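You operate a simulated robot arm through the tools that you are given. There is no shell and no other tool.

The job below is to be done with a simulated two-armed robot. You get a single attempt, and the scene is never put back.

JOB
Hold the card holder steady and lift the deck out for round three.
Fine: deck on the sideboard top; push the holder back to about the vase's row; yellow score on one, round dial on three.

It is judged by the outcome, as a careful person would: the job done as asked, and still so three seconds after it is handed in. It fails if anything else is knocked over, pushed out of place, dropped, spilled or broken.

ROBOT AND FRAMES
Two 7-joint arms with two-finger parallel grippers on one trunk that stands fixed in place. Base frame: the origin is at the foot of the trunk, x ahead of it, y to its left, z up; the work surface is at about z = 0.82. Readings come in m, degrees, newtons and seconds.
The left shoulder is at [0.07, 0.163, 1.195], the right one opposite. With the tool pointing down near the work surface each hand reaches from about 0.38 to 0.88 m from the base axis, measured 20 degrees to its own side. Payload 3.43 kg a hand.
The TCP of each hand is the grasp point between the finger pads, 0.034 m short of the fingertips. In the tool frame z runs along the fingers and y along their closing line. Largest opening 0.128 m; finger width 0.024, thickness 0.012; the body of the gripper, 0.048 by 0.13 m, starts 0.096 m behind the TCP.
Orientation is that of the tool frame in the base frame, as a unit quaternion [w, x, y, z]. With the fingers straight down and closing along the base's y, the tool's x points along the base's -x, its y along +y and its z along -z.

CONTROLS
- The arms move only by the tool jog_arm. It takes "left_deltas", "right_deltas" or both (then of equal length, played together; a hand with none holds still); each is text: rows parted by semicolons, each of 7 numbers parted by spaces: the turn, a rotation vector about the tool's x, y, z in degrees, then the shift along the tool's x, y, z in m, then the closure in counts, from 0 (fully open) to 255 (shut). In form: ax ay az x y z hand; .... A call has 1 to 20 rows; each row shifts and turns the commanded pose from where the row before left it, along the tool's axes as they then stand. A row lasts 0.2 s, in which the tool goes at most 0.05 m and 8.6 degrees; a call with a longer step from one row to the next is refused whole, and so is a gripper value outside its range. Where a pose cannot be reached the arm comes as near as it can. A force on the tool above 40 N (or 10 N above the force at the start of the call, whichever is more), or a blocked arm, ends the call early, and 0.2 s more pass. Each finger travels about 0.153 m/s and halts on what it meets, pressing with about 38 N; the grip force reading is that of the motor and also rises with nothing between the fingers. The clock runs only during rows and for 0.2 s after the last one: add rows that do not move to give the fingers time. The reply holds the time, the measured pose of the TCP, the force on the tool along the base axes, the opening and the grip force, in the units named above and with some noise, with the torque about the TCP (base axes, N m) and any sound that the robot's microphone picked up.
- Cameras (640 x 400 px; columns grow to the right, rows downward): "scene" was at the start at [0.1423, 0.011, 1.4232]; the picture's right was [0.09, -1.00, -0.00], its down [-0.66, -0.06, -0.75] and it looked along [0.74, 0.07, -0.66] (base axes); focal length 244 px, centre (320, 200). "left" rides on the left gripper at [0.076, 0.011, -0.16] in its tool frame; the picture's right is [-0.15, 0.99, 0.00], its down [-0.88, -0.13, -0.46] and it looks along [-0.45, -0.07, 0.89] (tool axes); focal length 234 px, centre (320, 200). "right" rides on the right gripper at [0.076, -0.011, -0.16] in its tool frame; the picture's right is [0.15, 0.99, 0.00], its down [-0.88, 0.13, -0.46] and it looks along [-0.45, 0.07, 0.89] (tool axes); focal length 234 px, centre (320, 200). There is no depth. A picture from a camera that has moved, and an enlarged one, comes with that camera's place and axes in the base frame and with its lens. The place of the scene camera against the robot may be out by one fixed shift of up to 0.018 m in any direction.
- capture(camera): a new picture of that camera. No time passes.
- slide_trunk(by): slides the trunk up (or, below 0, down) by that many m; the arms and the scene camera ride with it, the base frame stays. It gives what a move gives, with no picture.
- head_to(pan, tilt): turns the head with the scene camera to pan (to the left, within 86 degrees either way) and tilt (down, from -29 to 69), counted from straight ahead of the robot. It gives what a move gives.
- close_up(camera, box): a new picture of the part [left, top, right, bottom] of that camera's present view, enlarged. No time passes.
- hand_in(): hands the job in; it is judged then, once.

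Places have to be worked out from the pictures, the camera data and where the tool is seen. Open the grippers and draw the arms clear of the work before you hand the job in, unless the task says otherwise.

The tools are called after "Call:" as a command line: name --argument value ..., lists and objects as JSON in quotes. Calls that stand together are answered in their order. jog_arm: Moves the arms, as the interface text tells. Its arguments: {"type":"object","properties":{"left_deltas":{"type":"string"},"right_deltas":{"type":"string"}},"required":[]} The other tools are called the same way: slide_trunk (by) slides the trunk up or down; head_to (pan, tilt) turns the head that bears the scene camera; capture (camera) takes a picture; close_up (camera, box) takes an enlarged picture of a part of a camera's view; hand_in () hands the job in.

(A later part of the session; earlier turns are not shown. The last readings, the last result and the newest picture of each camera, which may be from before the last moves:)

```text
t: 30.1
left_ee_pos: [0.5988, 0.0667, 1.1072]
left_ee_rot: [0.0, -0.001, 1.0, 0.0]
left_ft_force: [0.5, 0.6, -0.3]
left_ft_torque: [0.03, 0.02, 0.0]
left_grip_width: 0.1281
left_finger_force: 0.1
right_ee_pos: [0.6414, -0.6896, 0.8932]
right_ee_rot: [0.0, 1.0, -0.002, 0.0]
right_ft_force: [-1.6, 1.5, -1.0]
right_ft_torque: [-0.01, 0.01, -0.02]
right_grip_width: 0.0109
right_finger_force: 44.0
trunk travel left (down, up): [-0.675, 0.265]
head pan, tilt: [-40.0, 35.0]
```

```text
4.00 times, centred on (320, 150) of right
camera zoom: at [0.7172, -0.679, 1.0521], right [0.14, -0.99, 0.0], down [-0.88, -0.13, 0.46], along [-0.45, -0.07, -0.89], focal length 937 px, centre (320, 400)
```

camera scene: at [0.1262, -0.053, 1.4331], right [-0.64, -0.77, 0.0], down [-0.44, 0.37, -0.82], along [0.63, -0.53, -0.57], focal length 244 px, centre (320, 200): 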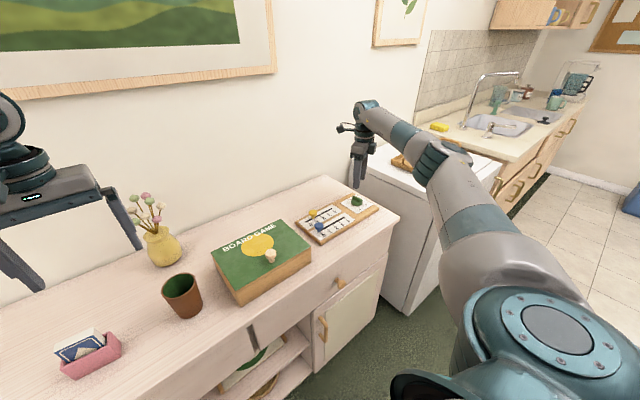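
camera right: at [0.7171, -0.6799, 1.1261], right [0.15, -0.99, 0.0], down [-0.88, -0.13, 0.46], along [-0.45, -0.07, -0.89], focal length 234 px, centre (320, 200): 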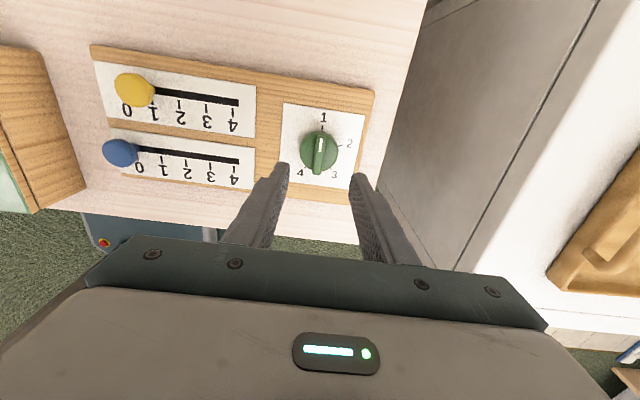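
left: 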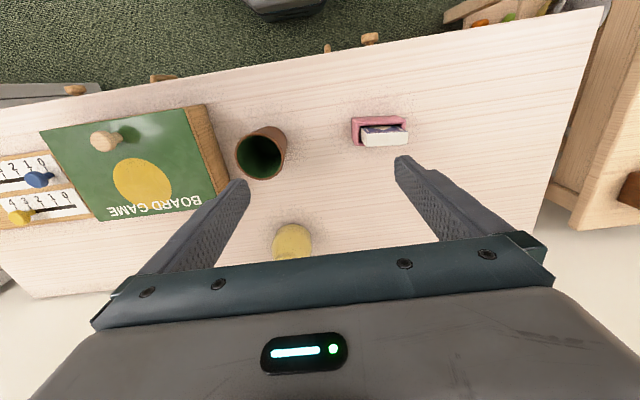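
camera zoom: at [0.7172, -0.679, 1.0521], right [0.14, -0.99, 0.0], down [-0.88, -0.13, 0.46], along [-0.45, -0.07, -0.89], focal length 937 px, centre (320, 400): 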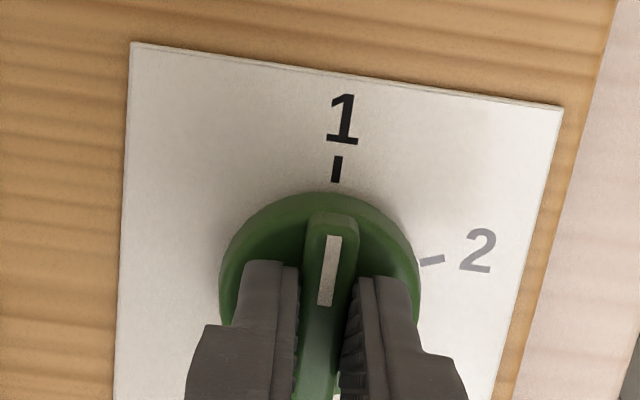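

The ridge is gripped at 0.0109 m wide with small forces. I'm rotating 70° clockwise first and then checking.

Call:
jog_arm --right_deltas "0 0 7 0 0 0 250; 0 0 7 0 0 0 250; 0 0 7 0 0 0 250; 0 0 7 0 0 0 250; 0 0 7 0 0 0 250; 0 0 7 0 0 0 250; 0 0 7 0 0 0 250; 0 0 7 0 0 0 250; 0 0 7 0 0 0 250; 0 0 7 0 0 0 250; 0 0 0 0 0 0 250"

Call:
capture --camera "right"

Call:
close_up --camera "scene" --box '[264, 165, 424, 265]'

```text
t: 32.5
left_ee_pos: [0.5981, 0.0657, 1.1087]
left_ee_rot: [0.0, -0.001, 1.0, 0.0]
left_ft_force: [0.2, -0.5, -0.6]
left_ft_torque: [-0.02, 0.01, 0.0]
left_grip_width: 0.1278
left_finger_force: 0.0
right_ee_pos: [0.6413, -0.6901, 0.8935]
right_ee_rot: [0.0, 0.818, -0.575, -0.001]
right_ft_force: [-3.5, -5.5, 4.3]
right_ft_torque: [-0.26, 0.03, 0.02]
right_grip_width: 0.0109
right_finger_force: 44.7
trunk travel left (down, up): [-0.675, 0.265]
head pan, tilt: [-40.0, 35.0]
```

```text
taken
camera right: at [0.6768, -0.7582, 1.0522], right [-0.88, -0.47, 0.0], down [-0.42, 0.79, 0.46], along [-0.21, 0.4, -0.89], focal length 234 px, centre (320, 200)
```

right: 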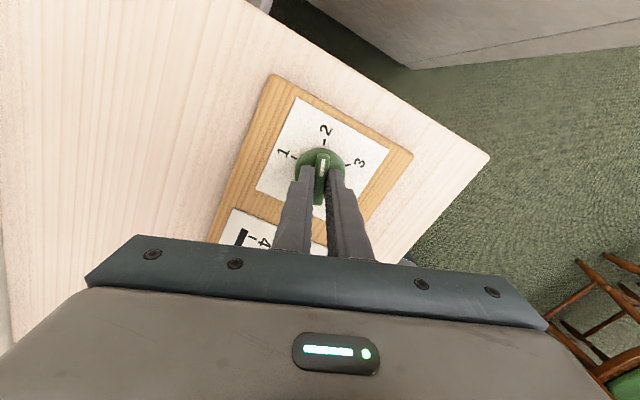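

```text
4.00 times, centred on (344, 215) of scene
camera zoom: at [0.1253, -0.0532, 1.4332], right [-0.64, -0.77, 0.0], down [-0.44, 0.37, -0.82], along [0.63, -0.53, -0.57], focal length 977 px, centre (224, 140)
```

zoom: 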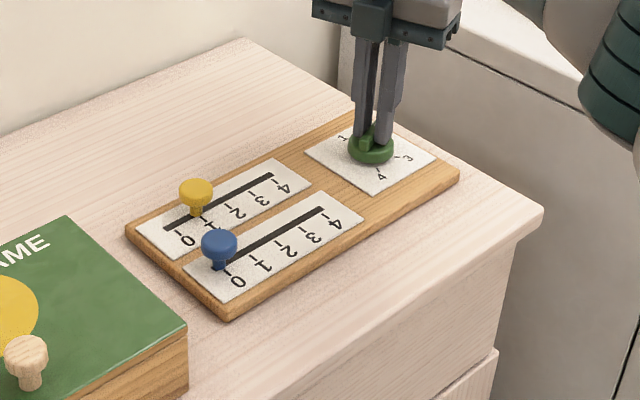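

The dial turned with the hand to "2" and the board is still in place. I'm turning the other 70° to "3".

Call:
jog_arm --right_deltas "0 0 7 0 0 0 250; 0 0 7 0 0 0 250; 0 0 7 0 0 0 250; 0 0 7 0 0 0 250; 0 0 7 0 0 0 250; 0 0 7 0 0 0 250; 0 0 7 0 0 0 250; 0 0 7 0 0 0 250; 0 0 7 0 0 0 250; 0 0 7 0 0 0 250; 0 0 0 0 0 0 250"

Call:
close_up --camera "right" --box '[240, 100, 400, 200]'

Call:
close_up --camera "scene" --box '[264, 165, 424, 265]'

```text
t: 34.9
left_ee_pos: [0.5978, 0.0659, 1.1079]
left_ee_rot: [0.001, -0.001, 1.0, 0.001]
left_ft_force: [0.4, -1.6, 0.6]
left_ft_torque: [-0.04, -0.04, 0.02]
left_grip_width: 0.1281
left_finger_force: 0.0
right_ee_pos: [0.6395, -0.6901, 0.8925]
right_ee_rot: [0.0, -0.34, 0.94, 0.001]
right_ft_force: [-11.9, -2.9, -1.4]
right_ft_torque: [-0.18, 0.44, 0.02]
right_grip_width: 0.0109
right_finger_force: 44.5
trunk travel left (down, up): [-0.675, 0.265]
head pan, tilt: [-40.0, 35.0]
```

```text
4.00 times, centred on (320, 150) of right
camera zoom: at [0.5889, -0.7477, 1.0522], right [-0.74, 0.67, 0.0], down [0.59, 0.66, 0.46], along [0.3, 0.34, -0.89], focal length 937 px, centre (320, 400)
```

zoom: 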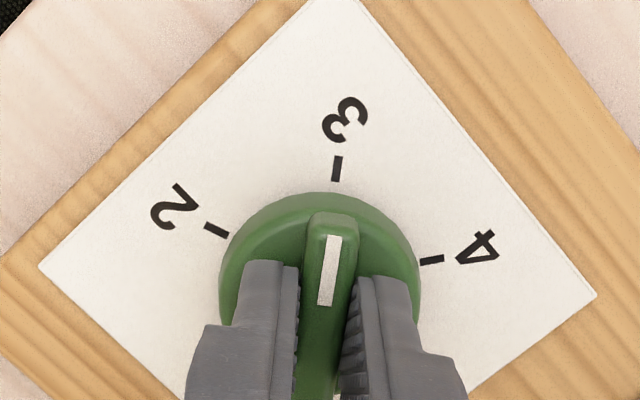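

```text
4.00 times, centred on (344, 215) of scene
camera zoom: at [0.1246, -0.0536, 1.4331], right [-0.64, -0.77, 0.0], down [-0.44, 0.37, -0.82], along [0.63, -0.53, -0.57], focal length 977 px, centre (224, 140)
```

zoom: 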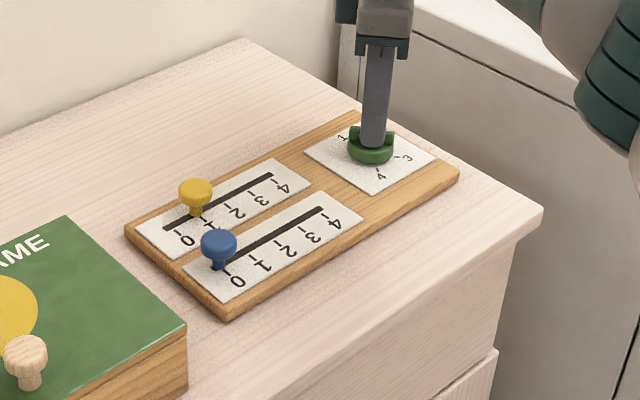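

The pointer sits on the "3" tick the way it did on "1" before, and the board is unmoved. I'm releasing and rising.

Call:
jog_arm --right_deltas "0 0 0 0 0 0 225; 0 0 0 0 0 0 200; 0 0 0 0 0 0 190; 0 0 0 0 0 -0.02 190; 0 0 0 0 0 -0.04 190; 0 0 0 0 0 -0.04 190; 0 0 0 0 0 0 190"

Call:
capture --camera "right"

Call:
close_up --camera "right" --box '[240, 90, 400, 190]'

Call:
close_up --camera "scene" --box '[264, 165, 424, 265]'

```text
t: 36.5
left_ee_pos: [0.6002, 0.0664, 1.1084]
left_ee_rot: [0.0, -0.001, 1.0, 0.0]
left_ft_force: [1.1, 0.2, -0.3]
left_ft_torque: [0.05, 0.01, -0.01]
left_grip_width: 0.1284
left_finger_force: 0.1
right_ee_pos: [0.6417, -0.6889, 0.9933]
right_ee_rot: [0.001, -0.34, 0.94, 0.0]
right_ft_force: [0.0, 0.5, -0.7]
right_ft_torque: [0.04, -0.01, 0.0]
right_grip_width: 0.0327
right_finger_force: 0.0
trunk travel left (down, up): [-0.675, 0.265]
head pan, tilt: [-40.0, 35.0]
```

```text
taken
camera right: at [0.5906, -0.747, 1.1522], right [-0.75, 0.67, 0.0], down [0.59, 0.66, 0.46], along [0.3, 0.34, -0.89], focal length 234 px, centre (320, 200)
```

right: 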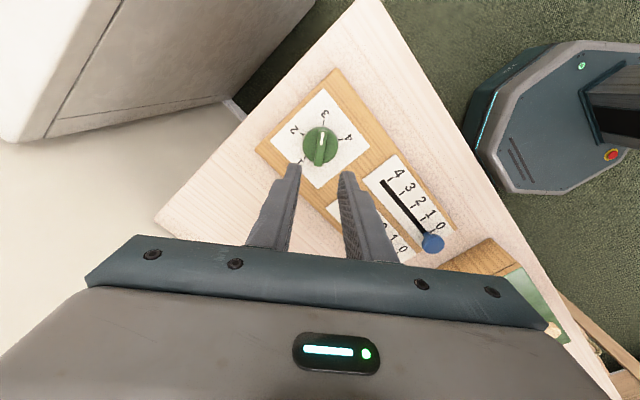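

```text
4.00 times, centred on (320, 140) of right
camera zoom: at [0.5906, -0.747, 1.1522], right [-0.75, 0.67, 0.0], down [0.59, 0.66, 0.46], along [0.3, 0.34, -0.89], focal length 937 px, centre (320, 440)
```

zoom: 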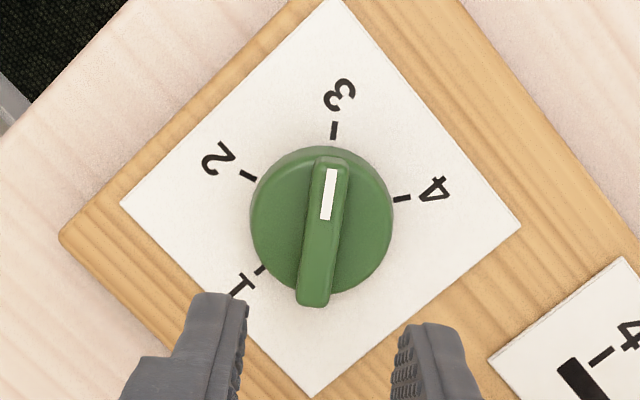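

```text
4.00 times, centred on (344, 215) of scene
camera zoom: at [0.1264, -0.0536, 1.433], right [-0.64, -0.77, 0.0], down [-0.44, 0.37, -0.82], along [0.63, -0.53, -0.57], focal length 977 px, centre (224, 140)
```

zoom: 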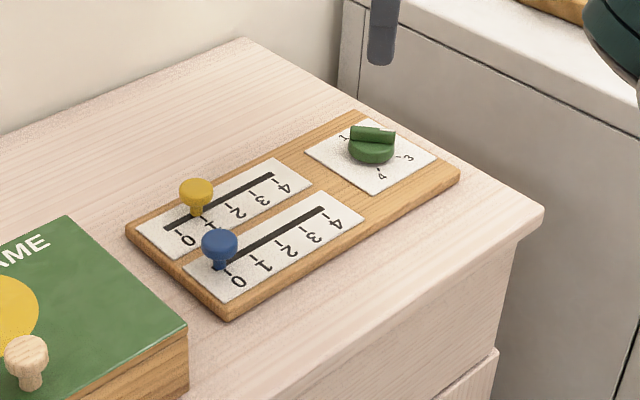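

Verified: the dial points at 3, yellow is on 1 and blue is untouched. I'm raising the right hand and unwinding the wrist (320° back to yaw 0) before moving left.

Call:
jog_arm --right_deltas "0 0 -8 0 0 -0.01 150; 0 0 -8 0 0 -0.01 135; 0 0 -8 0 0 -0.01 135; 0 0 -8 0 0 -0.01 135; 0 0 -8 0 0 -0.01 135; 0 0 -8 0 0 -0.01 135; 0 0 -8 0 0 -0.01 135; 0 0 -8 0 0 -0.01 135; 0 0 -8 0 0 -0.01 135; 0 0 -8 0 0 -0.01 135; 0 0 -8 0 0 0 135; 0 0 -8 0 0 0 135; 0 0 -8 0 0 0 135; 0 0 -8 0 0 0 135; 0 0 -8 0 0 0 135; 0 0 -8 0 0 0 135; 0 0 -8 0 0 0 135; 0 0 -8 0 0 0 135; 0 0 -8 0 0 0 135; 0 0 -8 0 0 0 135"

Call:
capture --camera "scene"

```text
t: 40.7
left_ee_pos: [0.5993, 0.0669, 1.1074]
left_ee_rot: [0.0, -0.001, 1.0, 0.001]
left_ft_force: [0.3, -0.3, 0.5]
left_ft_torque: [0.0, -0.03, -0.04]
left_grip_width: 0.128
left_finger_force: 0.0
right_ee_pos: [0.6421, -0.6888, 1.0931]
right_ee_rot: [0.0, 0.985, 0.174, 0.001]
right_ft_force: [-0.4, 0.0, -0.7]
right_ft_torque: [0.01, 0.02, 0.03]
right_grip_width: 0.0603
right_finger_force: 0.1
trunk travel left (down, up): [-0.675, 0.265]
head pan, tilt: [-40.0, 35.0]
```

```text
taken
camera scene: at [0.1262, -0.053, 1.4331], right [-0.64, -0.77, 0.0], down [-0.44, 0.37, -0.82], along [0.63, -0.53, -0.57], focal length 244 px, centre (320, 200)
```

scene: 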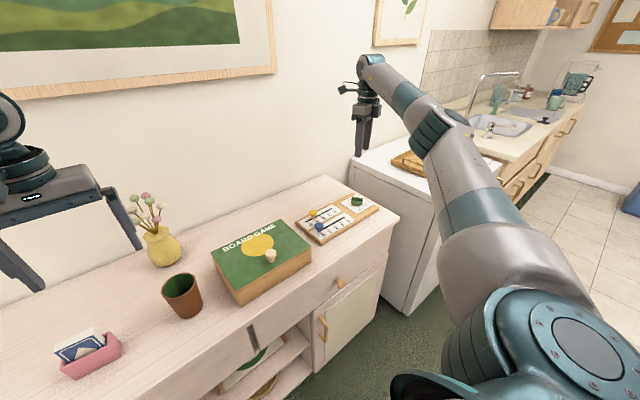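

Yaw is now -160°. I'm moving the right hand back over towards the centre at this height and then finishing the unwinding.

Call:
jog_arm --right_deltas "0 0 0 0.0044 -0.045 0 135; 0 0 0 0.0044 -0.045 0 135; 0 0 0 0.0044 -0.045 0 135; 0 0 0 0.0044 -0.045 0 135; 0 0 0 0.0044 -0.045 0 135; 0 0 0 0.0044 -0.045 0 135; 0 0 0 0.0044 -0.045 0 135; 0 0 0 0.0044 -0.045 0 135; 0 0 0 0 0 0 135"

Call:
jog_arm --right_deltas "0 0 -8 0 0 0 135; 0 0 -8 0 0 0 135; 0 0 -8 0 0 0 135; 0 0 -8 0 0 0 135; 0 0 -8 0 0 0 135; 0 0 -8 0 0 0 135; 0 0 -8 0 0 0 135; 0 0 -8 0 0 0 135; 0 0 -8 0 0 0 135; 0 0 -8 0 0 0 135; 0 0 -8 0 0 0 135; 0 0 -8 0 0 0 135; 0 0 -8 0 0 0 135; 0 0 -8 0 0 0 135; 0 0 -8 0 0 0 135; 0 0 -8 0 0 0 135; 0 0 -8 0 0 0 135; 0 0 -8 0 0 0 135; 0 0 -8 0 0 0 135; 0 0 -8 0 0 0 135"

Call:
head_to --pan 8 --tilt 42

Call:
capture --camera "scene"

```text
t: 42.7
left_ee_pos: [0.5995, 0.066, 1.1063]
left_ee_rot: [0.0, -0.001, 1.0, 0.001]
left_ft_force: [0.1, -0.6, 0.6]
left_ft_torque: [0.02, -0.01, -0.01]
left_grip_width: 0.128
left_finger_force: 0.0
right_ee_pos: [0.5516, -0.3403, 1.0933]
right_ee_rot: [0.0, 0.985, 0.171, -0.001]
right_ft_force: [-0.6, 0.4, 0.0]
right_ft_torque: [0.02, 0.0, 0.0]
right_grip_width: 0.0601
right_finger_force: 0.0
trunk travel left (down, up): [-0.675, 0.265]
head pan, tilt: [-40.0, 35.0]
```

```text
t: 46.9
left_ee_pos: [0.5986, 0.0667, 1.1069]
left_ee_rot: [0.0, -0.001, 1.0, 0.0]
left_ft_force: [-0.8, -0.1, 0.2]
left_ft_torque: [0.02, 0.01, 0.02]
left_grip_width: 0.1281
left_finger_force: 0.0
right_ee_pos: [0.5519, -0.3392, 1.0928]
right_ee_rot: [0.001, 0.0, 1.0, 0.0]
right_ft_force: [-0.7, 1.1, 1.0]
right_ft_torque: [0.01, -0.01, -0.02]
right_grip_width: 0.0602
right_finger_force: 0.1
trunk travel left (down, up): [-0.675, 0.265]
head pan, tilt: [-40.0, 35.0]
```

```text
t: 48.1
left_ee_pos: [0.6001, 0.0664, 1.1071]
left_ee_rot: [0.0, -0.001, 1.0, 0.0]
left_ft_force: [0.5, 0.2, -0.2]
left_ft_torque: [0.01, 0.01, 0.03]
left_grip_width: 0.1282
left_finger_force: 0.0
right_ee_pos: [0.5523, -0.3384, 1.0938]
right_ee_rot: [0.0, 0.002, 1.0, 0.0]
right_ft_force: [-0.2, -0.3, -0.4]
right_ft_torque: [-0.02, 0.01, -0.02]
right_grip_width: 0.0603
right_finger_force: 0.2
trunk travel left (down, up): [-0.675, 0.265]
head pan, tilt: [8.0, 42.0]
```

```text
taken
camera scene: at [0.1415, 0.0152, 1.4226], right [0.14, -0.99, 0.0], down [-0.66, -0.09, -0.74], along [0.74, 0.1, -0.67], focal length 244 px, centre (320, 200)
```

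scene: 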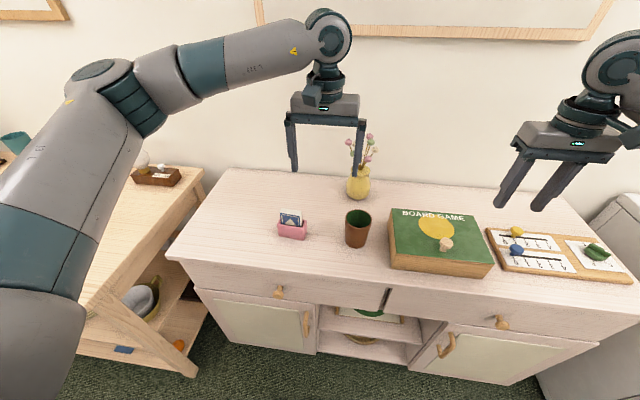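

Both hands are clear. I'm moving the left hand back and left so its wrist camera looks straight at the holder.

Call:
jog_arm --left_deltas "0 0 0 0.02 0.026 0.0125 0; 0 0 0 0.02 0.026 0.0125 0; 0 0 0 0.02 0.026 0.0125 0; 0 0 0 0.02 0.026 0.0125 0; 0 0 0 0 0 0 0"

Call:
capture --camera "left"

Call:
close_up --camera "left" --box '[240, 140, 400, 240]'

```text
t: 49.3
left_ee_pos: [0.5197, 0.1699, 1.058]
left_ee_rot: [0.0, -0.001, 1.0, 0.001]
left_ft_force: [0.1, -0.5, 0.7]
left_ft_torque: [0.05, 0.0, 0.0]
left_grip_width: 0.1282
left_finger_force: 0.1
right_ee_pos: [0.552, -0.3405, 1.0934]
right_ee_rot: [-0.001, 0.002, 1.0, 0.0]
right_ft_force: [0.3, -0.3, 0.0]
right_ft_torque: [0.02, 0.03, -0.01]
right_grip_width: 0.0601
right_finger_force: 0.0
trunk travel left (down, up): [-0.675, 0.265]
head pan, tilt: [8.0, 42.0]
```

```text
taken
camera left: at [0.4437, 0.1796, 1.2188], right [0.14, 0.99, 0.0], down [0.88, -0.13, 0.46], along [0.45, -0.07, -0.89], focal length 234 px, centre (320, 200)
```

left: 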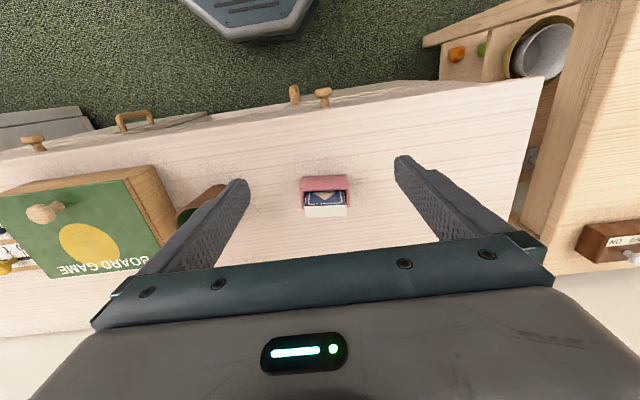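

```text
4.00 times, centred on (320, 190) of left
camera zoom: at [0.4437, 0.1796, 1.2188], right [0.14, 0.99, 0.0], down [0.88, -0.13, 0.46], along [0.45, -0.07, -0.89], focal length 937 px, centre (320, 240)
```

zoom: 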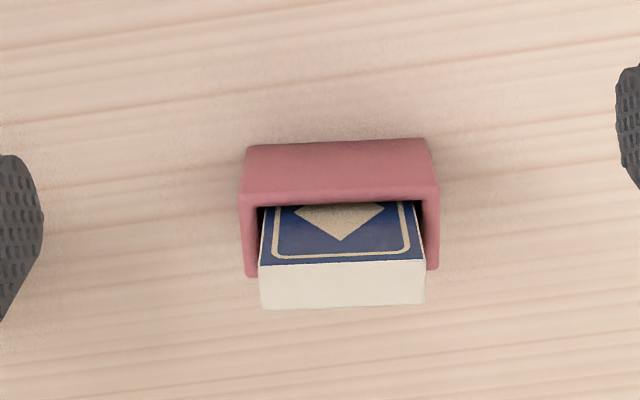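

The wrist view puts the holder at about (0.615, 0.163). It is 0.08 × 0.038 × 0.055 m and yawed about -6°. The deck's top is at z≈0.915, 0.061 wide and 0.019 thick. The plan is for the left hand, tilted forward 55° and low, to grip the holder's sides while the right hand pulls the deck from above. I'm testing the left tilt in the air above.

Call:
jog_arm --left_deltas "0 0 0 -0.04 0 0 0; 0 0 6.3 -0.04 -0.005 0 0; 0 -7.9 0 0 0 0 0; 0 -7.9 0 0 0 0 0; 0 -7.9 0 0 0 0 0; 0 -7.9 0 0 0 0 0; 0 -7.9 0 0 0 0 0; 0 -7.9 0 0 0 0 0; 0 -7.6 0 0 0 0 0; 0 0 0 0 0 0 0"

Call:
capture --camera "scene"

Call:
capture --camera "left"

```text
t: 51.5
left_ee_pos: [0.5986, 0.1642, 1.0569]
left_ee_rot: [0.461, 0.048, 0.886, -0.025]
left_ft_force: [0.6, -0.3, 0.0]
left_ft_torque: [0.02, 0.0, 0.0]
left_grip_width: 0.128
left_finger_force: 0.1
right_ee_pos: [0.5519, -0.3401, 1.0929]
right_ee_rot: [0.0, 0.002, 1.0, 0.001]
right_ft_force: [0.2, 0.4, 0.4]
right_ft_torque: [0.01, 0.02, -0.02]
right_grip_width: 0.0604
right_finger_force: 0.2
trunk travel left (down, up): [-0.675, 0.265]
head pan, tilt: [8.0, 42.0]
```

```text
taken
camera scene: at [0.1416, 0.015, 1.4226], right [0.14, -0.99, 0.0], down [-0.66, -0.09, -0.74], along [0.74, 0.1, -0.67], focal length 244 px, centre (320, 200)
```

scene: 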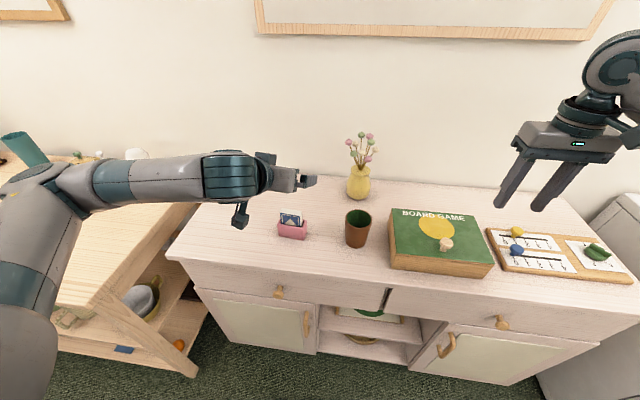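

```text
taken
camera left: at [0.4282, 0.1937, 1.0873], right [0.19, 0.97, 0.12], down [0.12, -0.14, 0.98], along [0.97, -0.17, -0.14], focal length 234 px, centre (320, 200)
```

left: 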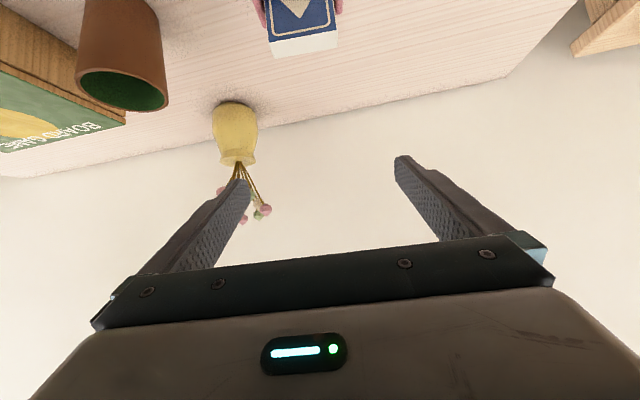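

The 55° forward tilt is reachable and the camera block hangs clear underneath. I'm descending straight down with the fingers wide open around the holder, stopping at z≈0.907 to check.

Call:
jog_arm --left_deltas "0 0 0 0.02457 0.0003 0.01722 0; 0 0 0 0.02457 0 0.01722 0; 0 0 0 0.02457 0 0.01722 0; 0 0 0 0.02457 0 0.01722 0; 0 0 0 0.02457 0 0.01722 0; 0 0 0 0 0 0 0"

Call:
capture --camera "left"

Call:
close_up --camera "scene" --box '[200, 160, 392, 280]'

```text
t: 52.9
left_ee_pos: [0.598, 0.1553, 0.9429]
left_ee_rot: [0.462, 0.053, 0.885, -0.032]
left_ft_force: [-1.4, 0.7, -0.9]
left_ft_torque: [0.04, 0.01, 0.0]
left_grip_width: 0.1281
left_finger_force: 0.0
left hand out of reach, approached as far as the arm can: row 4, 5
right_ee_pos: [0.5512, -0.3391, 1.0934]
right_ee_rot: [0.001, 0.002, 1.0, 0.0]
right_ft_force: [-0.2, 0.4, -1.0]
right_ft_torque: [-0.05, -0.02, 0.0]
right_grip_width: 0.0602
right_finger_force: 0.1
trunk travel left (down, up): [-0.675, 0.265]
head pan, tilt: [8.0, 42.0]
```

```text
taken
camera left: at [0.427, 0.1867, 0.9729], right [0.21, 0.97, 0.11], down [0.11, -0.14, 0.98], along [0.97, -0.19, -0.14], focal length 234 px, centre (320, 200)
```

left: 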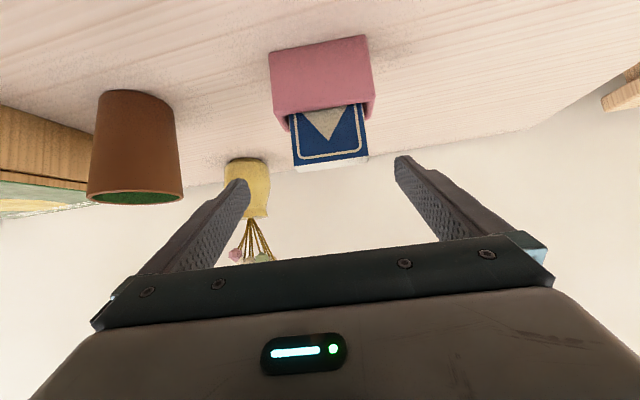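

```text
3.33 times, centred on (296, 220) of scene
camera zoom: at [0.1414, 0.016, 1.4226], right [0.14, -0.99, 0.0], down [-0.66, -0.09, -0.74], along [0.74, 0.1, -0.67], focal length 814 px, centre (400, 133)
```

zoom: 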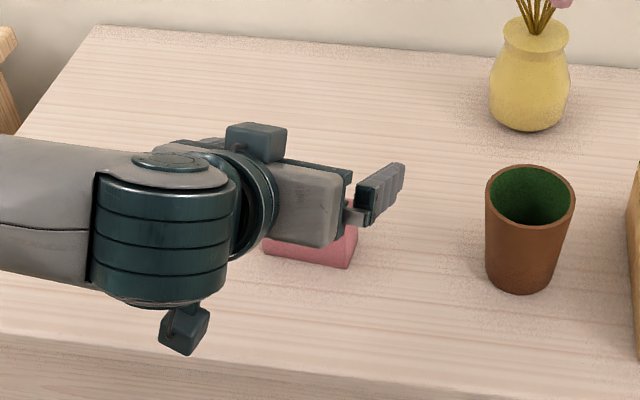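

The arm's joint limits stop the tilted left hand at z≈0.94. Lowering the trunk will give the needed height, so I'm first raising the left hand a little, re-centring it (y≈0.165), and raising the right hand well clear.

Call:
jog_arm --left_deltas "0 0 0 -0.0164 0 -0.0115 0; 0 0 0 -0.0164 0.0045 -0.0115 0; -0.98 0 -0.69 0 0.005 0 0; 0 0 0 0 0 0 0" --right_deltas "0 0 0 0 0 -0.03 135; 0 0 0 0 0 -0.03 135; 0 0 0 0 0 -0.03 135; 0 0 0 0 0 -0.03 135"

Call:
head_to --pan 35 --tilt 45

Call:
capture --camera "scene"

```text
t: 53.9
left_ee_pos: [0.5972, 0.1649, 0.9839]
left_ee_rot: [0.462, 0.039, 0.886, -0.021]
left_ft_force: [-0.7, -0.1, -0.5]
left_ft_torque: [0.0, -0.04, -0.01]
left_grip_width: 0.1278
left_finger_force: 0.2
right_ee_pos: [0.5521, -0.3388, 1.2135]
right_ee_rot: [-0.001, 0.0, 1.0, 0.0]
right_ft_force: [0.1, -0.2, 0.0]
right_ft_torque: [-0.02, -0.01, -0.03]
right_grip_width: 0.0601
right_finger_force: 0.1
trunk travel left (down, up): [-0.675, 0.265]
head pan, tilt: [8.0, 42.0]
```

```text
t: 54.8
left_ee_pos: [0.5989, 0.1646, 0.9828]
left_ee_rot: [0.461, 0.038, 0.886, -0.02]
left_ft_force: [0.1, -0.2, 0.0]
left_ft_torque: [0.02, 0.01, -0.03]
left_grip_width: 0.128
left_finger_force: 0.2
right_ee_pos: [0.5522, -0.3388, 1.2134]
right_ee_rot: [0.0, 0.002, 1.0, 0.0]
right_ft_force: [-0.1, -0.3, 0.3]
right_ft_torque: [-0.03, -0.01, 0.01]
right_grip_width: 0.0603
right_finger_force: 0.0
trunk travel left (down, up): [-0.675, 0.265]
head pan, tilt: [35.0, 45.0]
```

```text
taken
camera scene: at [0.1253, 0.0503, 1.4183], right [0.57, -0.82, 0.0], down [-0.58, -0.41, -0.71], along [0.58, 0.41, -0.71], focal length 244 px, centre (320, 200)
```

scene: 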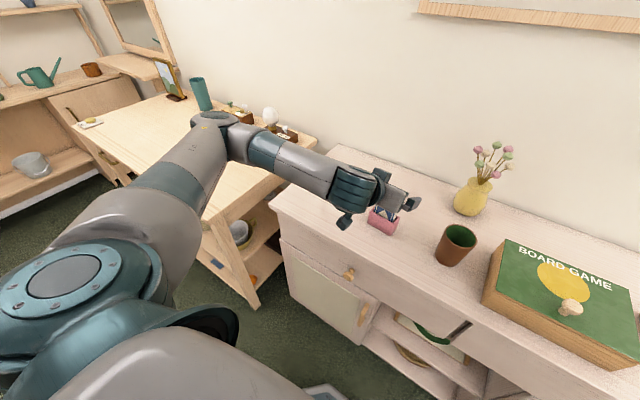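

The left elbow is well above everything, so lowering the trunk is safe. I'm trimming the left yaw to match the holder and lowering the trunk by 0.08 as a first stage.

Call:
jog_arm --left_deltas "0.98 0 0.69 0 0 0 0; 0 0 0 0 0 0 0"

Call:
slide_trunk --by -0.08

Call:
capture --camera "left"

Call:
capture --camera "scene"

```text
t: 55.4
left_ee_pos: [0.5991, 0.1644, 0.9831]
left_ee_rot: [0.461, 0.048, 0.886, -0.025]
left_ft_force: [0.3, -0.4, -0.1]
left_ft_torque: [0.02, -0.05, 0.01]
left_grip_width: 0.128
left_finger_force: 0.0
right_ee_pos: [0.5512, -0.3379, 1.2125]
right_ee_rot: [0.0, 0.002, 1.0, -0.001]
right_ft_force: [-0.1, -0.2, -0.2]
right_ft_torque: [-0.01, 0.0, -0.01]
right_grip_width: 0.06
right_finger_force: 0.0
trunk travel left (down, up): [-0.675, 0.265]
head pan, tilt: [35.0, 45.0]
```

```text
t: 56.6
left_ee_pos: [0.5995, 0.1637, 0.9038]
left_ee_rot: [0.461, 0.048, 0.886, -0.025]
left_ft_force: [-0.1, 0.2, -0.4]
left_ft_torque: [0.0, -0.01, -0.02]
left_grip_width: 0.1281
left_finger_force: 0.0
right_ee_pos: [0.551, -0.3383, 1.1329]
right_ee_rot: [0.0, 0.001, 1.0, 0.0]
right_ft_force: [-0.2, 0.2, 1.1]
right_ft_torque: [-0.01, 0.0, -0.02]
right_grip_width: 0.0601
right_finger_force: 0.0
trunk travel left (down, up): [-0.595, 0.345]
head pan, tilt: [35.0, 45.0]
```

```text
taken
camera left: at [0.4277, 0.1931, 0.9338], right [0.19, 0.97, 0.12], down [0.12, -0.14, 0.98], along [0.97, -0.17, -0.14], focal length 234 px, centre (320, 200)
```

left: 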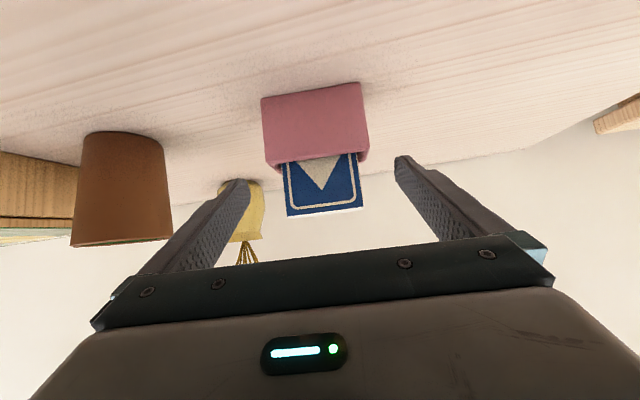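

```text
taken
camera scene: at [0.1249, 0.0504, 1.3384], right [0.57, -0.82, 0.0], down [-0.58, -0.41, -0.71], along [0.58, 0.41, -0.71], focal length 244 px, centre (320, 200)
```

scene: 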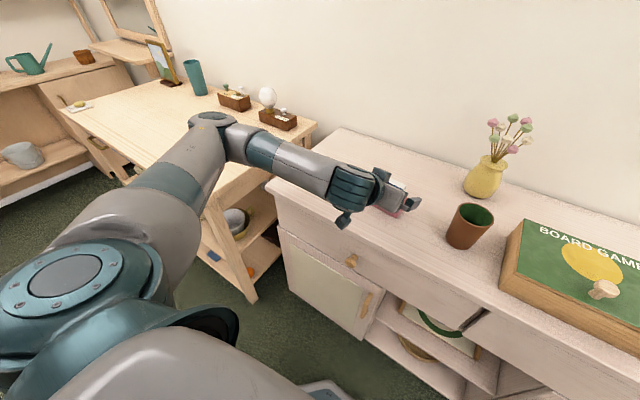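

The holder is centred between the left fingers. I'm lowering the trunk the remaining 0.046 so the TCP is at z≈0.858.

Call:
slide_trunk --by -0.046

Call:
capture --camera "left"

Call:
close_up --camera "scene" --box '[320, 130, 480, 230]'

```text
t: 57.4
left_ee_pos: [0.598, 0.1631, 0.8587]
left_ee_rot: [0.462, 0.049, 0.885, -0.025]
left_ft_force: [0.0, -0.1, 0.3]
left_ft_torque: [-0.03, 0.02, -0.01]
left_grip_width: 0.1278
left_finger_force: 0.0
right_ee_pos: [0.5525, -0.339, 1.0859]
right_ee_rot: [-0.001, 0.002, 1.0, 0.0]
right_ft_force: [-0.4, 0.3, -0.2]
right_ft_torque: [-0.01, -0.03, -0.02]
right_grip_width: 0.0602
right_finger_force: 0.0
trunk travel left (down, up): [-0.549, 0.391]
head pan, tilt: [35.0, 45.0]
```

```text
taken
camera left: at [0.4277, 0.193, 0.8877], right [0.19, 0.97, 0.12], down [0.12, -0.14, 0.98], along [0.97, -0.17, -0.14], focal length 234 px, centre (320, 200)
```

left: 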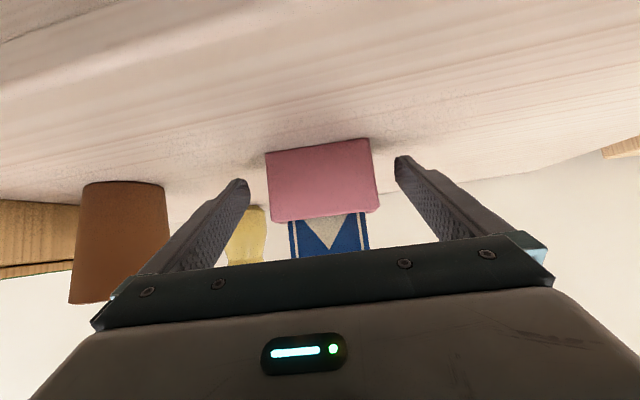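

```text
4.00 times, centred on (400, 180) of scene
camera zoom: at [0.1249, 0.0504, 1.2923], right [0.57, -0.82, 0.0], down [-0.58, -0.41, -0.71], along [0.58, 0.41, -0.71], focal length 977 px, centre (0, 280)
```

zoom: 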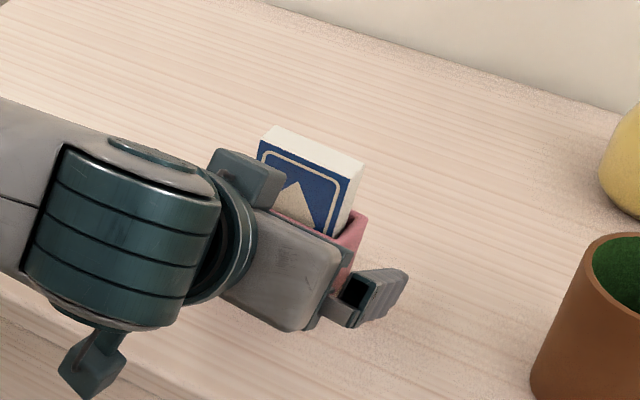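

The fingers straddle the holder with clearance, and the camera says the holder's centre is about 2 mm to the left of mine. I'm shifting 2 mm and closing gently on the holder's sides.

Call:
jog_arm --left_deltas "0 0 0 0 0.0022 0 30; 0 0 0 0 0 0 60; 0 0 0 0 0 0 80; 0 0 0 0 0 0 90; 0 0 0 0 0 0 100; 0 0 0 0 0 0 110; 0 0 0 0 0 0 110"

Call:
capture --camera "left"

Call:
close_up --camera "scene" --box '[320, 130, 480, 230]'

```text
t: 59.0
left_ee_pos: [0.5998, 0.1667, 0.858]
left_ee_rot: [0.46, 0.048, 0.886, -0.025]
left_ft_force: [-0.3, -0.5, -0.1]
left_ft_torque: [0.06, 0.01, 0.01]
left_grip_width: 0.0812
left_finger_force: 38.0
right_ee_pos: [0.5524, -0.3386, 1.0877]
right_ee_rot: [0.001, 0.002, 1.0, -0.001]
right_ft_force: [0.4, -0.7, 0.0]
right_ft_torque: [0.0, 0.0, -0.03]
right_grip_width: 0.0606
right_finger_force: 0.1
trunk travel left (down, up): [-0.549, 0.391]
head pan, tilt: [35.0, 45.0]
```

```text
taken
camera left: at [0.4282, 0.1951, 0.8876], right [0.19, 0.97, 0.12], down [0.12, -0.14, 0.98], along [0.97, -0.17, -0.14], focal length 234 px, centre (320, 200)
```

left: 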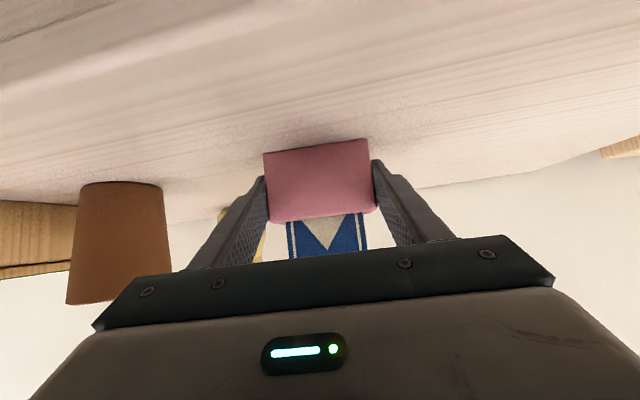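

```text
4.00 times, centred on (400, 180) of scene
camera zoom: at [0.1252, 0.0503, 1.2923], right [0.57, -0.82, 0.0], down [-0.58, -0.41, -0.71], along [0.58, 0.41, -0.71], focal length 977 px, centre (0, 280)
```

zoom: 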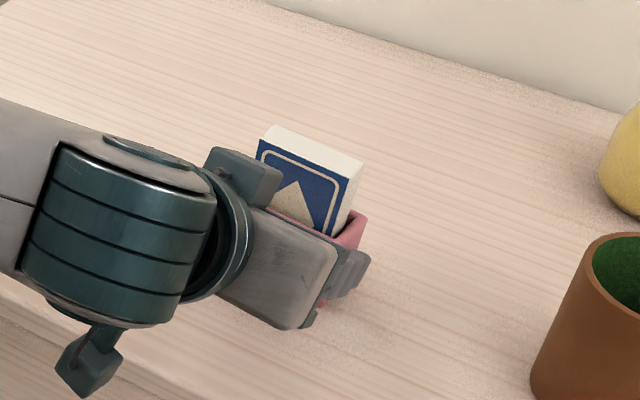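

The holder is held firmly (0.081 m wide, 38 N) with no side force. I'm bringing the right hand across at z≈1.09 to above the deck, yawed -6° to match, with an opening of about 0.085 m.

Call:
jog_arm --right_deltas "0 0 0 0 0.042 0 110; 0 0 0 -0.004 0.042 0 86; 0 0 0 -0.006 0.042 0 86; 0 0 0 -0.006 0.042 0 86; 0 0 0 -0.006 0.042 0 86; 0 0 0 -0.006 0.042 0 86; 0 0 0 -0.006 0.042 0 86; 0 0 0 -0.006 0.042 0 86; 0 0 0 -0.006 0.042 0 86; 0 0 0 -0.006 0.042 0 86; 0 0 0 -0.006 0.042 0 86; 0 0 6.3 -0.006 0.041 0 86; 0 0 0 0 0 0 86"

Call:
capture --camera "right"

Call:
capture --camera "scene"

```text
t: 61.8
left_ee_pos: [0.5992, 0.1653, 0.857]
left_ee_rot: [0.461, 0.048, 0.886, -0.024]
left_ft_force: [0.4, -0.7, 0.3]
left_ft_torque: [-0.01, -0.01, -0.01]
left_grip_width: 0.0815
left_finger_force: 37.9
right_ee_pos: [0.6173, 0.1621, 1.0874]
right_ee_rot: [0.0, 0.057, 0.998, 0.001]
right_ft_force: [-0.4, -0.2, 0.0]
right_ft_torque: [0.0, 0.02, -0.01]
right_grip_width: 0.0849
right_finger_force: 0.1
trunk travel left (down, up): [-0.549, 0.391]
head pan, tilt: [35.0, 45.0]
```

```text
taken
camera right: at [0.5406, 0.1588, 1.2463], right [-0.03, 1.0, 0.0], down [0.89, 0.03, 0.46], along [0.46, 0.02, -0.89], focal length 234 px, centre (320, 200)
```

right: 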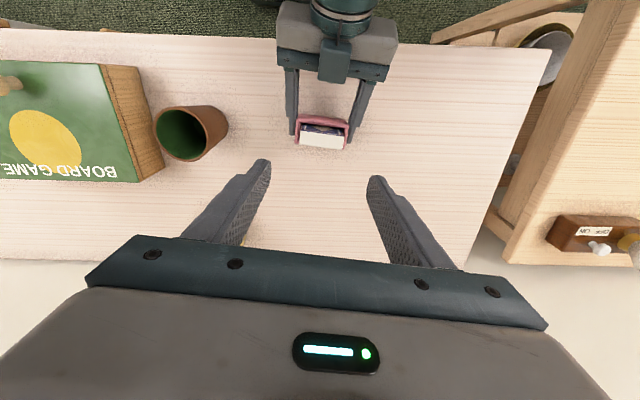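

```text
taken
camera scene: at [0.1256, 0.0492, 1.2923], right [0.57, -0.82, 0.0], down [-0.58, -0.41, -0.71], along [0.58, 0.41, -0.71], focal length 244 px, centre (320, 200)
```

scene: 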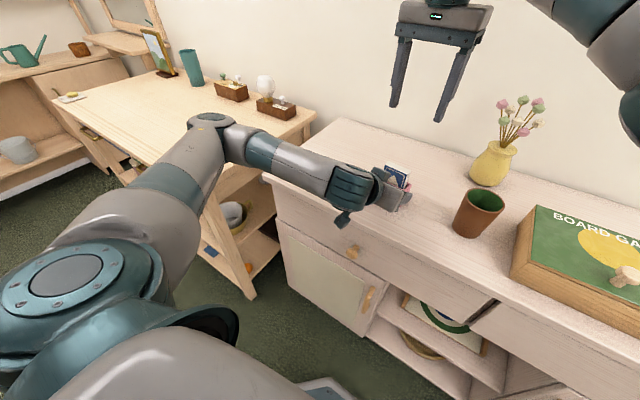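

The right wrist view shows the left hand holding the holder with the deck in it. I'm zooming to align over the deck.

Call:
close_up --camera "right" --box '[256, 80, 384, 160]'

```text
5.00 times, centred on (320, 120) of right
camera zoom: at [0.5406, 0.1588, 1.2463], right [-0.03, 1.0, 0.0], down [0.89, 0.03, 0.46], along [0.46, 0.02, -0.89], focal length 1171 px, centre (320, 600)
```

zoom: 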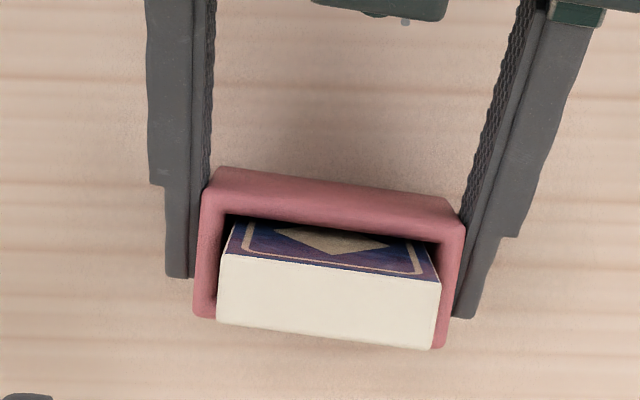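

The deck's centre is at (0.615, 0.164), and I'm within 2 mm of it. I'm correcting and descending to z≈0.937 first.

Call:
jog_arm --right_deltas "0 0 0 0.002 0.002 0.01 86; 0 0 0 0 0 0.03 86; 0 0 0 0 0 0.03 86; 0 0 0 0 0 0.03 86; 0 0 0 0 0 0.03 86; 0 0 0 0 0 0.02 86; 0 0 0 0 0 0 86"

Call:
capture --camera "right"

Call:
close_up --camera "scene" --box '[304, 70, 496, 190]'

```text
t: 63.4
left_ee_pos: [0.5988, 0.1671, 0.8574]
left_ee_rot: [0.462, 0.048, 0.885, -0.025]
left_ft_force: [0.1, 0.7, 0.1]
left_ft_torque: [0.07, 0.02, -0.03]
left_grip_width: 0.0811
left_finger_force: 37.8
right_ee_pos: [0.6159, 0.1649, 0.9363]
right_ee_rot: [0.001, 0.057, 0.998, 0.001]
right_ft_force: [0.0, 0.8, 0.9]
right_ft_torque: [0.01, 0.0, 0.03]
right_grip_width: 0.0849
right_finger_force: 0.0
trunk travel left (down, up): [-0.549, 0.391]
head pan, tilt: [35.0, 45.0]
```

```text
taken
camera right: at [0.539, 0.1622, 1.0957], right [-0.03, 1.0, 0.0], down [0.89, 0.03, 0.46], along [0.46, 0.02, -0.89], focal length 234 px, centre (320, 200)
```

right: 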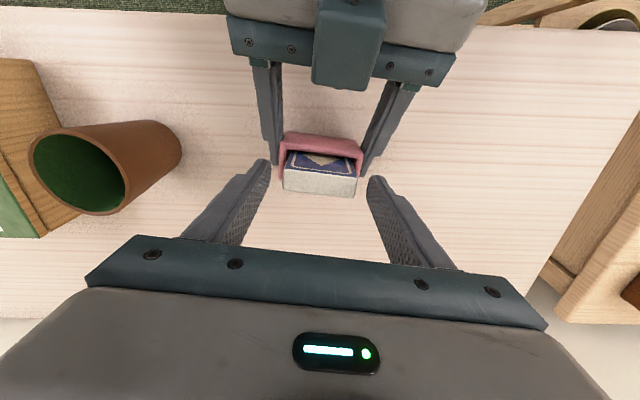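

```text
3.33 times, centred on (400, 130) of scene
camera zoom: at [0.1253, 0.0505, 1.2923], right [0.57, -0.82, 0.0], down [-0.58, -0.41, -0.71], along [0.58, 0.41, -0.71], focal length 814 px, centre (53, 433)
```

zoom: 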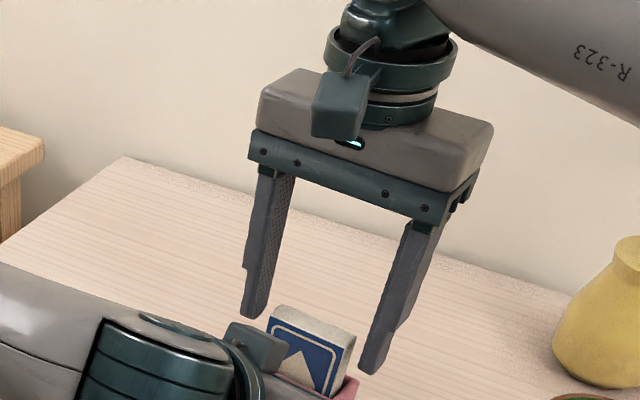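

There's good clearance between both hands and the fingers straddle the deck. I'm descending to z≈0.918 (tips about 9 mm above the holder's rim).

Call:
jog_arm --right_deltas "0 0 0 0 0 0.009 86; 0 0 0 0 0 0.009 86; 0 0 0 0 0 0 86"

Call:
close_up --camera "right" --box '[220, 90, 420, 215]'

Call:
close_up --camera "scene" --box '[304, 80, 496, 200]'

```text
t: 64.2
left_ee_pos: [0.6002, 0.1665, 0.8568]
left_ee_rot: [0.46, 0.048, 0.886, -0.025]
left_ft_force: [-0.1, -0.1, 0.3]
left_ft_torque: [0.07, -0.04, -0.02]
left_grip_width: 0.0816
left_finger_force: 38.5
right_ee_pos: [0.6157, 0.1663, 0.92]
right_ee_rot: [0.0, 0.057, 0.998, 0.0]
right_ft_force: [-0.1, -0.5, 0.3]
right_ft_torque: [0.02, -0.02, -0.02]
right_grip_width: 0.085
right_finger_force: 0.1
trunk travel left (down, up): [-0.549, 0.391]
head pan, tilt: [35.0, 45.0]
```

```text
3.20 times, centred on (320, 152) of right
camera zoom: at [0.5393, 0.1627, 1.0775], right [-0.03, 1.0, 0.0], down [0.89, 0.03, 0.46], along [0.46, 0.02, -0.89], focal length 749 px, centre (320, 352)
```

zoom: 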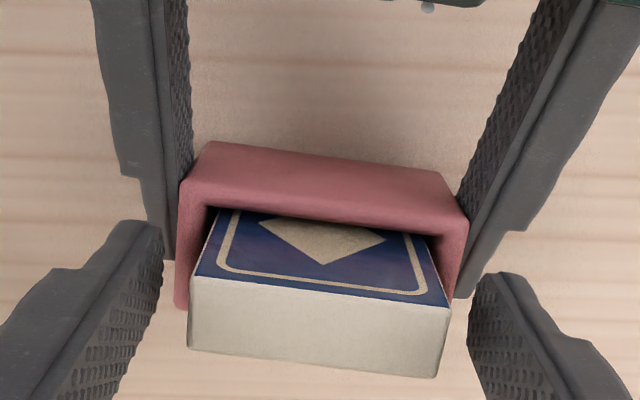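

```text
3.33 times, centred on (400, 140) of scene
camera zoom: at [0.1252, 0.0505, 1.2923], right [0.57, -0.82, 0.0], down [-0.58, -0.41, -0.71], along [0.58, 0.41, -0.71], focal length 814 px, centre (53, 400)
```

zoom: 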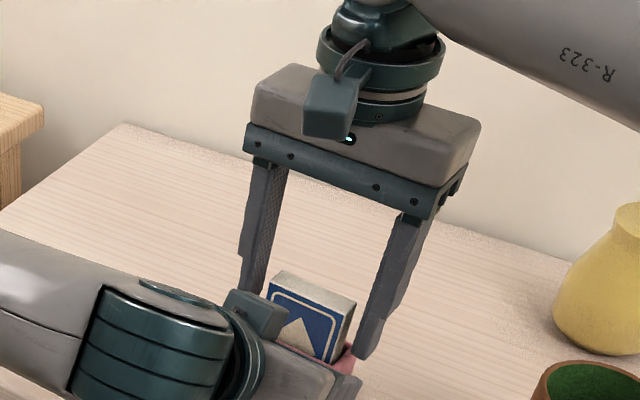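

The fingers straddle the deck with even gaps and no contact. I'm closing on the deck's edges.

Call:
jog_arm --right_deltas "0 0 0 0 0 0 110; 0 0 0 0 0 0 125; 0 0 0 0 0 0 135; 0 0 0 0 0 0 145; 0 0 0 0 0 0 150; 0 0 0 0 0 0 150"

Call:
close_up --camera "right" --box '[220, 90, 420, 215]'

```text
t: 65.6
left_ee_pos: [0.5995, 0.1676, 0.8573]
left_ee_rot: [0.462, 0.048, 0.885, -0.025]
left_ft_force: [-0.1, 0.7, -0.4]
left_ft_torque: [0.06, -0.03, 0.02]
left_grip_width: 0.0812
left_finger_force: 37.7
right_ee_pos: [0.617, 0.1652, 0.9191]
right_ee_rot: [0.0, 0.056, 0.998, -0.001]
right_ft_force: [-0.6, 0.2, 0.1]
right_ft_torque: [-0.05, 0.01, 0.01]
right_grip_width: 0.0612
right_finger_force: 38.1
trunk travel left (down, up): [-0.549, 0.391]
head pan, tilt: [35.0, 45.0]
```

```text
3.20 times, centred on (320, 152) of right
camera zoom: at [0.5393, 0.1627, 1.0776], right [-0.03, 1.0, 0.0], down [0.89, 0.03, 0.46], along [0.46, 0.02, -0.89], focal length 749 px, centre (320, 352)
```

zoom: 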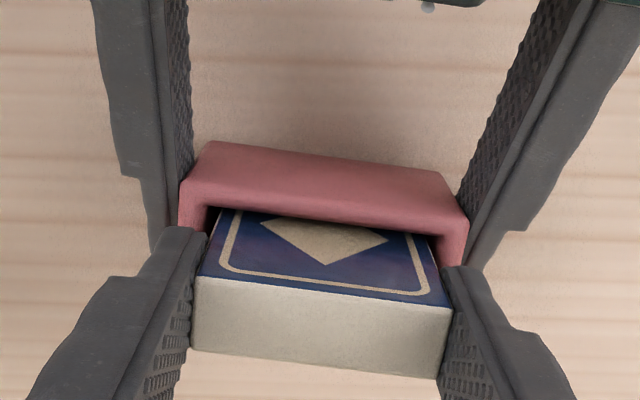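

The deck is gripped at 0.0612 m wide with 38 N while the left hand keeps holding the holder. I'm lifting slowly straight up.

Call:
jog_arm --right_deltas "0 0 0 0 0 -0.006 150; 0 0 0 0 0 -0.008 150; 0 0 0 0 0 -0.01 150; 0 0 0 0 0 -0.01 150; 0 0 0 0 0 0 150" --left_deltas "0 0 0 0 0 0 110; 0 0 0 0 0 0 110; 0 0 0 0 0 0 110; 0 0 0 0 0 0 110; 0 0 0 0 0 0 110"

Call:
close_up --camera "scene" --box '[304, 80, 496, 200]'

Call:
close_up --camera "right" --box '[220, 90, 420, 215]'

```text
t: 66.8
left_ee_pos: [0.5988, 0.1674, 0.8573]
left_ee_rot: [0.461, 0.048, 0.886, -0.025]
left_ft_force: [-0.6, 0.5, 0.3]
left_ft_torque: [0.03, 0.0, 0.03]
left_grip_width: 0.0813
left_finger_force: 38.2
right_ee_pos: [0.615, 0.167, 0.9526]
right_ee_rot: [0.0, 0.057, 0.998, 0.001]
right_ft_force: [-0.8, -0.3, -1.2]
right_ft_torque: [-0.01, 0.02, 0.01]
right_grip_width: 0.0609
right_finger_force: 38.1
trunk travel left (down, up): [-0.549, 0.391]
head pan, tilt: [35.0, 45.0]
```

```text
3.33 times, centred on (400, 140) of scene
camera zoom: at [0.1253, 0.0505, 1.2923], right [0.57, -0.82, 0.0], down [-0.58, -0.41, -0.71], along [0.58, 0.41, -0.71], focal length 814 px, centre (53, 400)
```

zoom: 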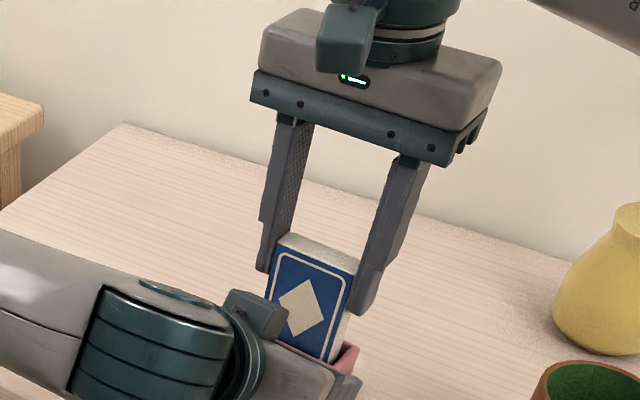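

```text
3.20 times, centred on (320, 152) of right
camera zoom: at [0.5386, 0.1636, 1.112], right [-0.03, 1.0, 0.0], down [0.89, 0.03, 0.46], along [0.46, 0.02, -0.89], focal length 749 px, centre (320, 352)
```

zoom: 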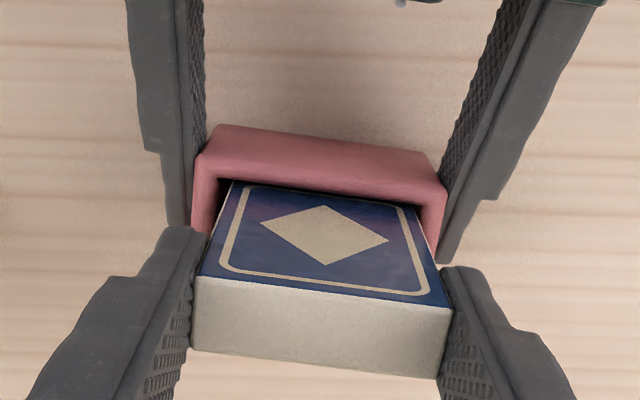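

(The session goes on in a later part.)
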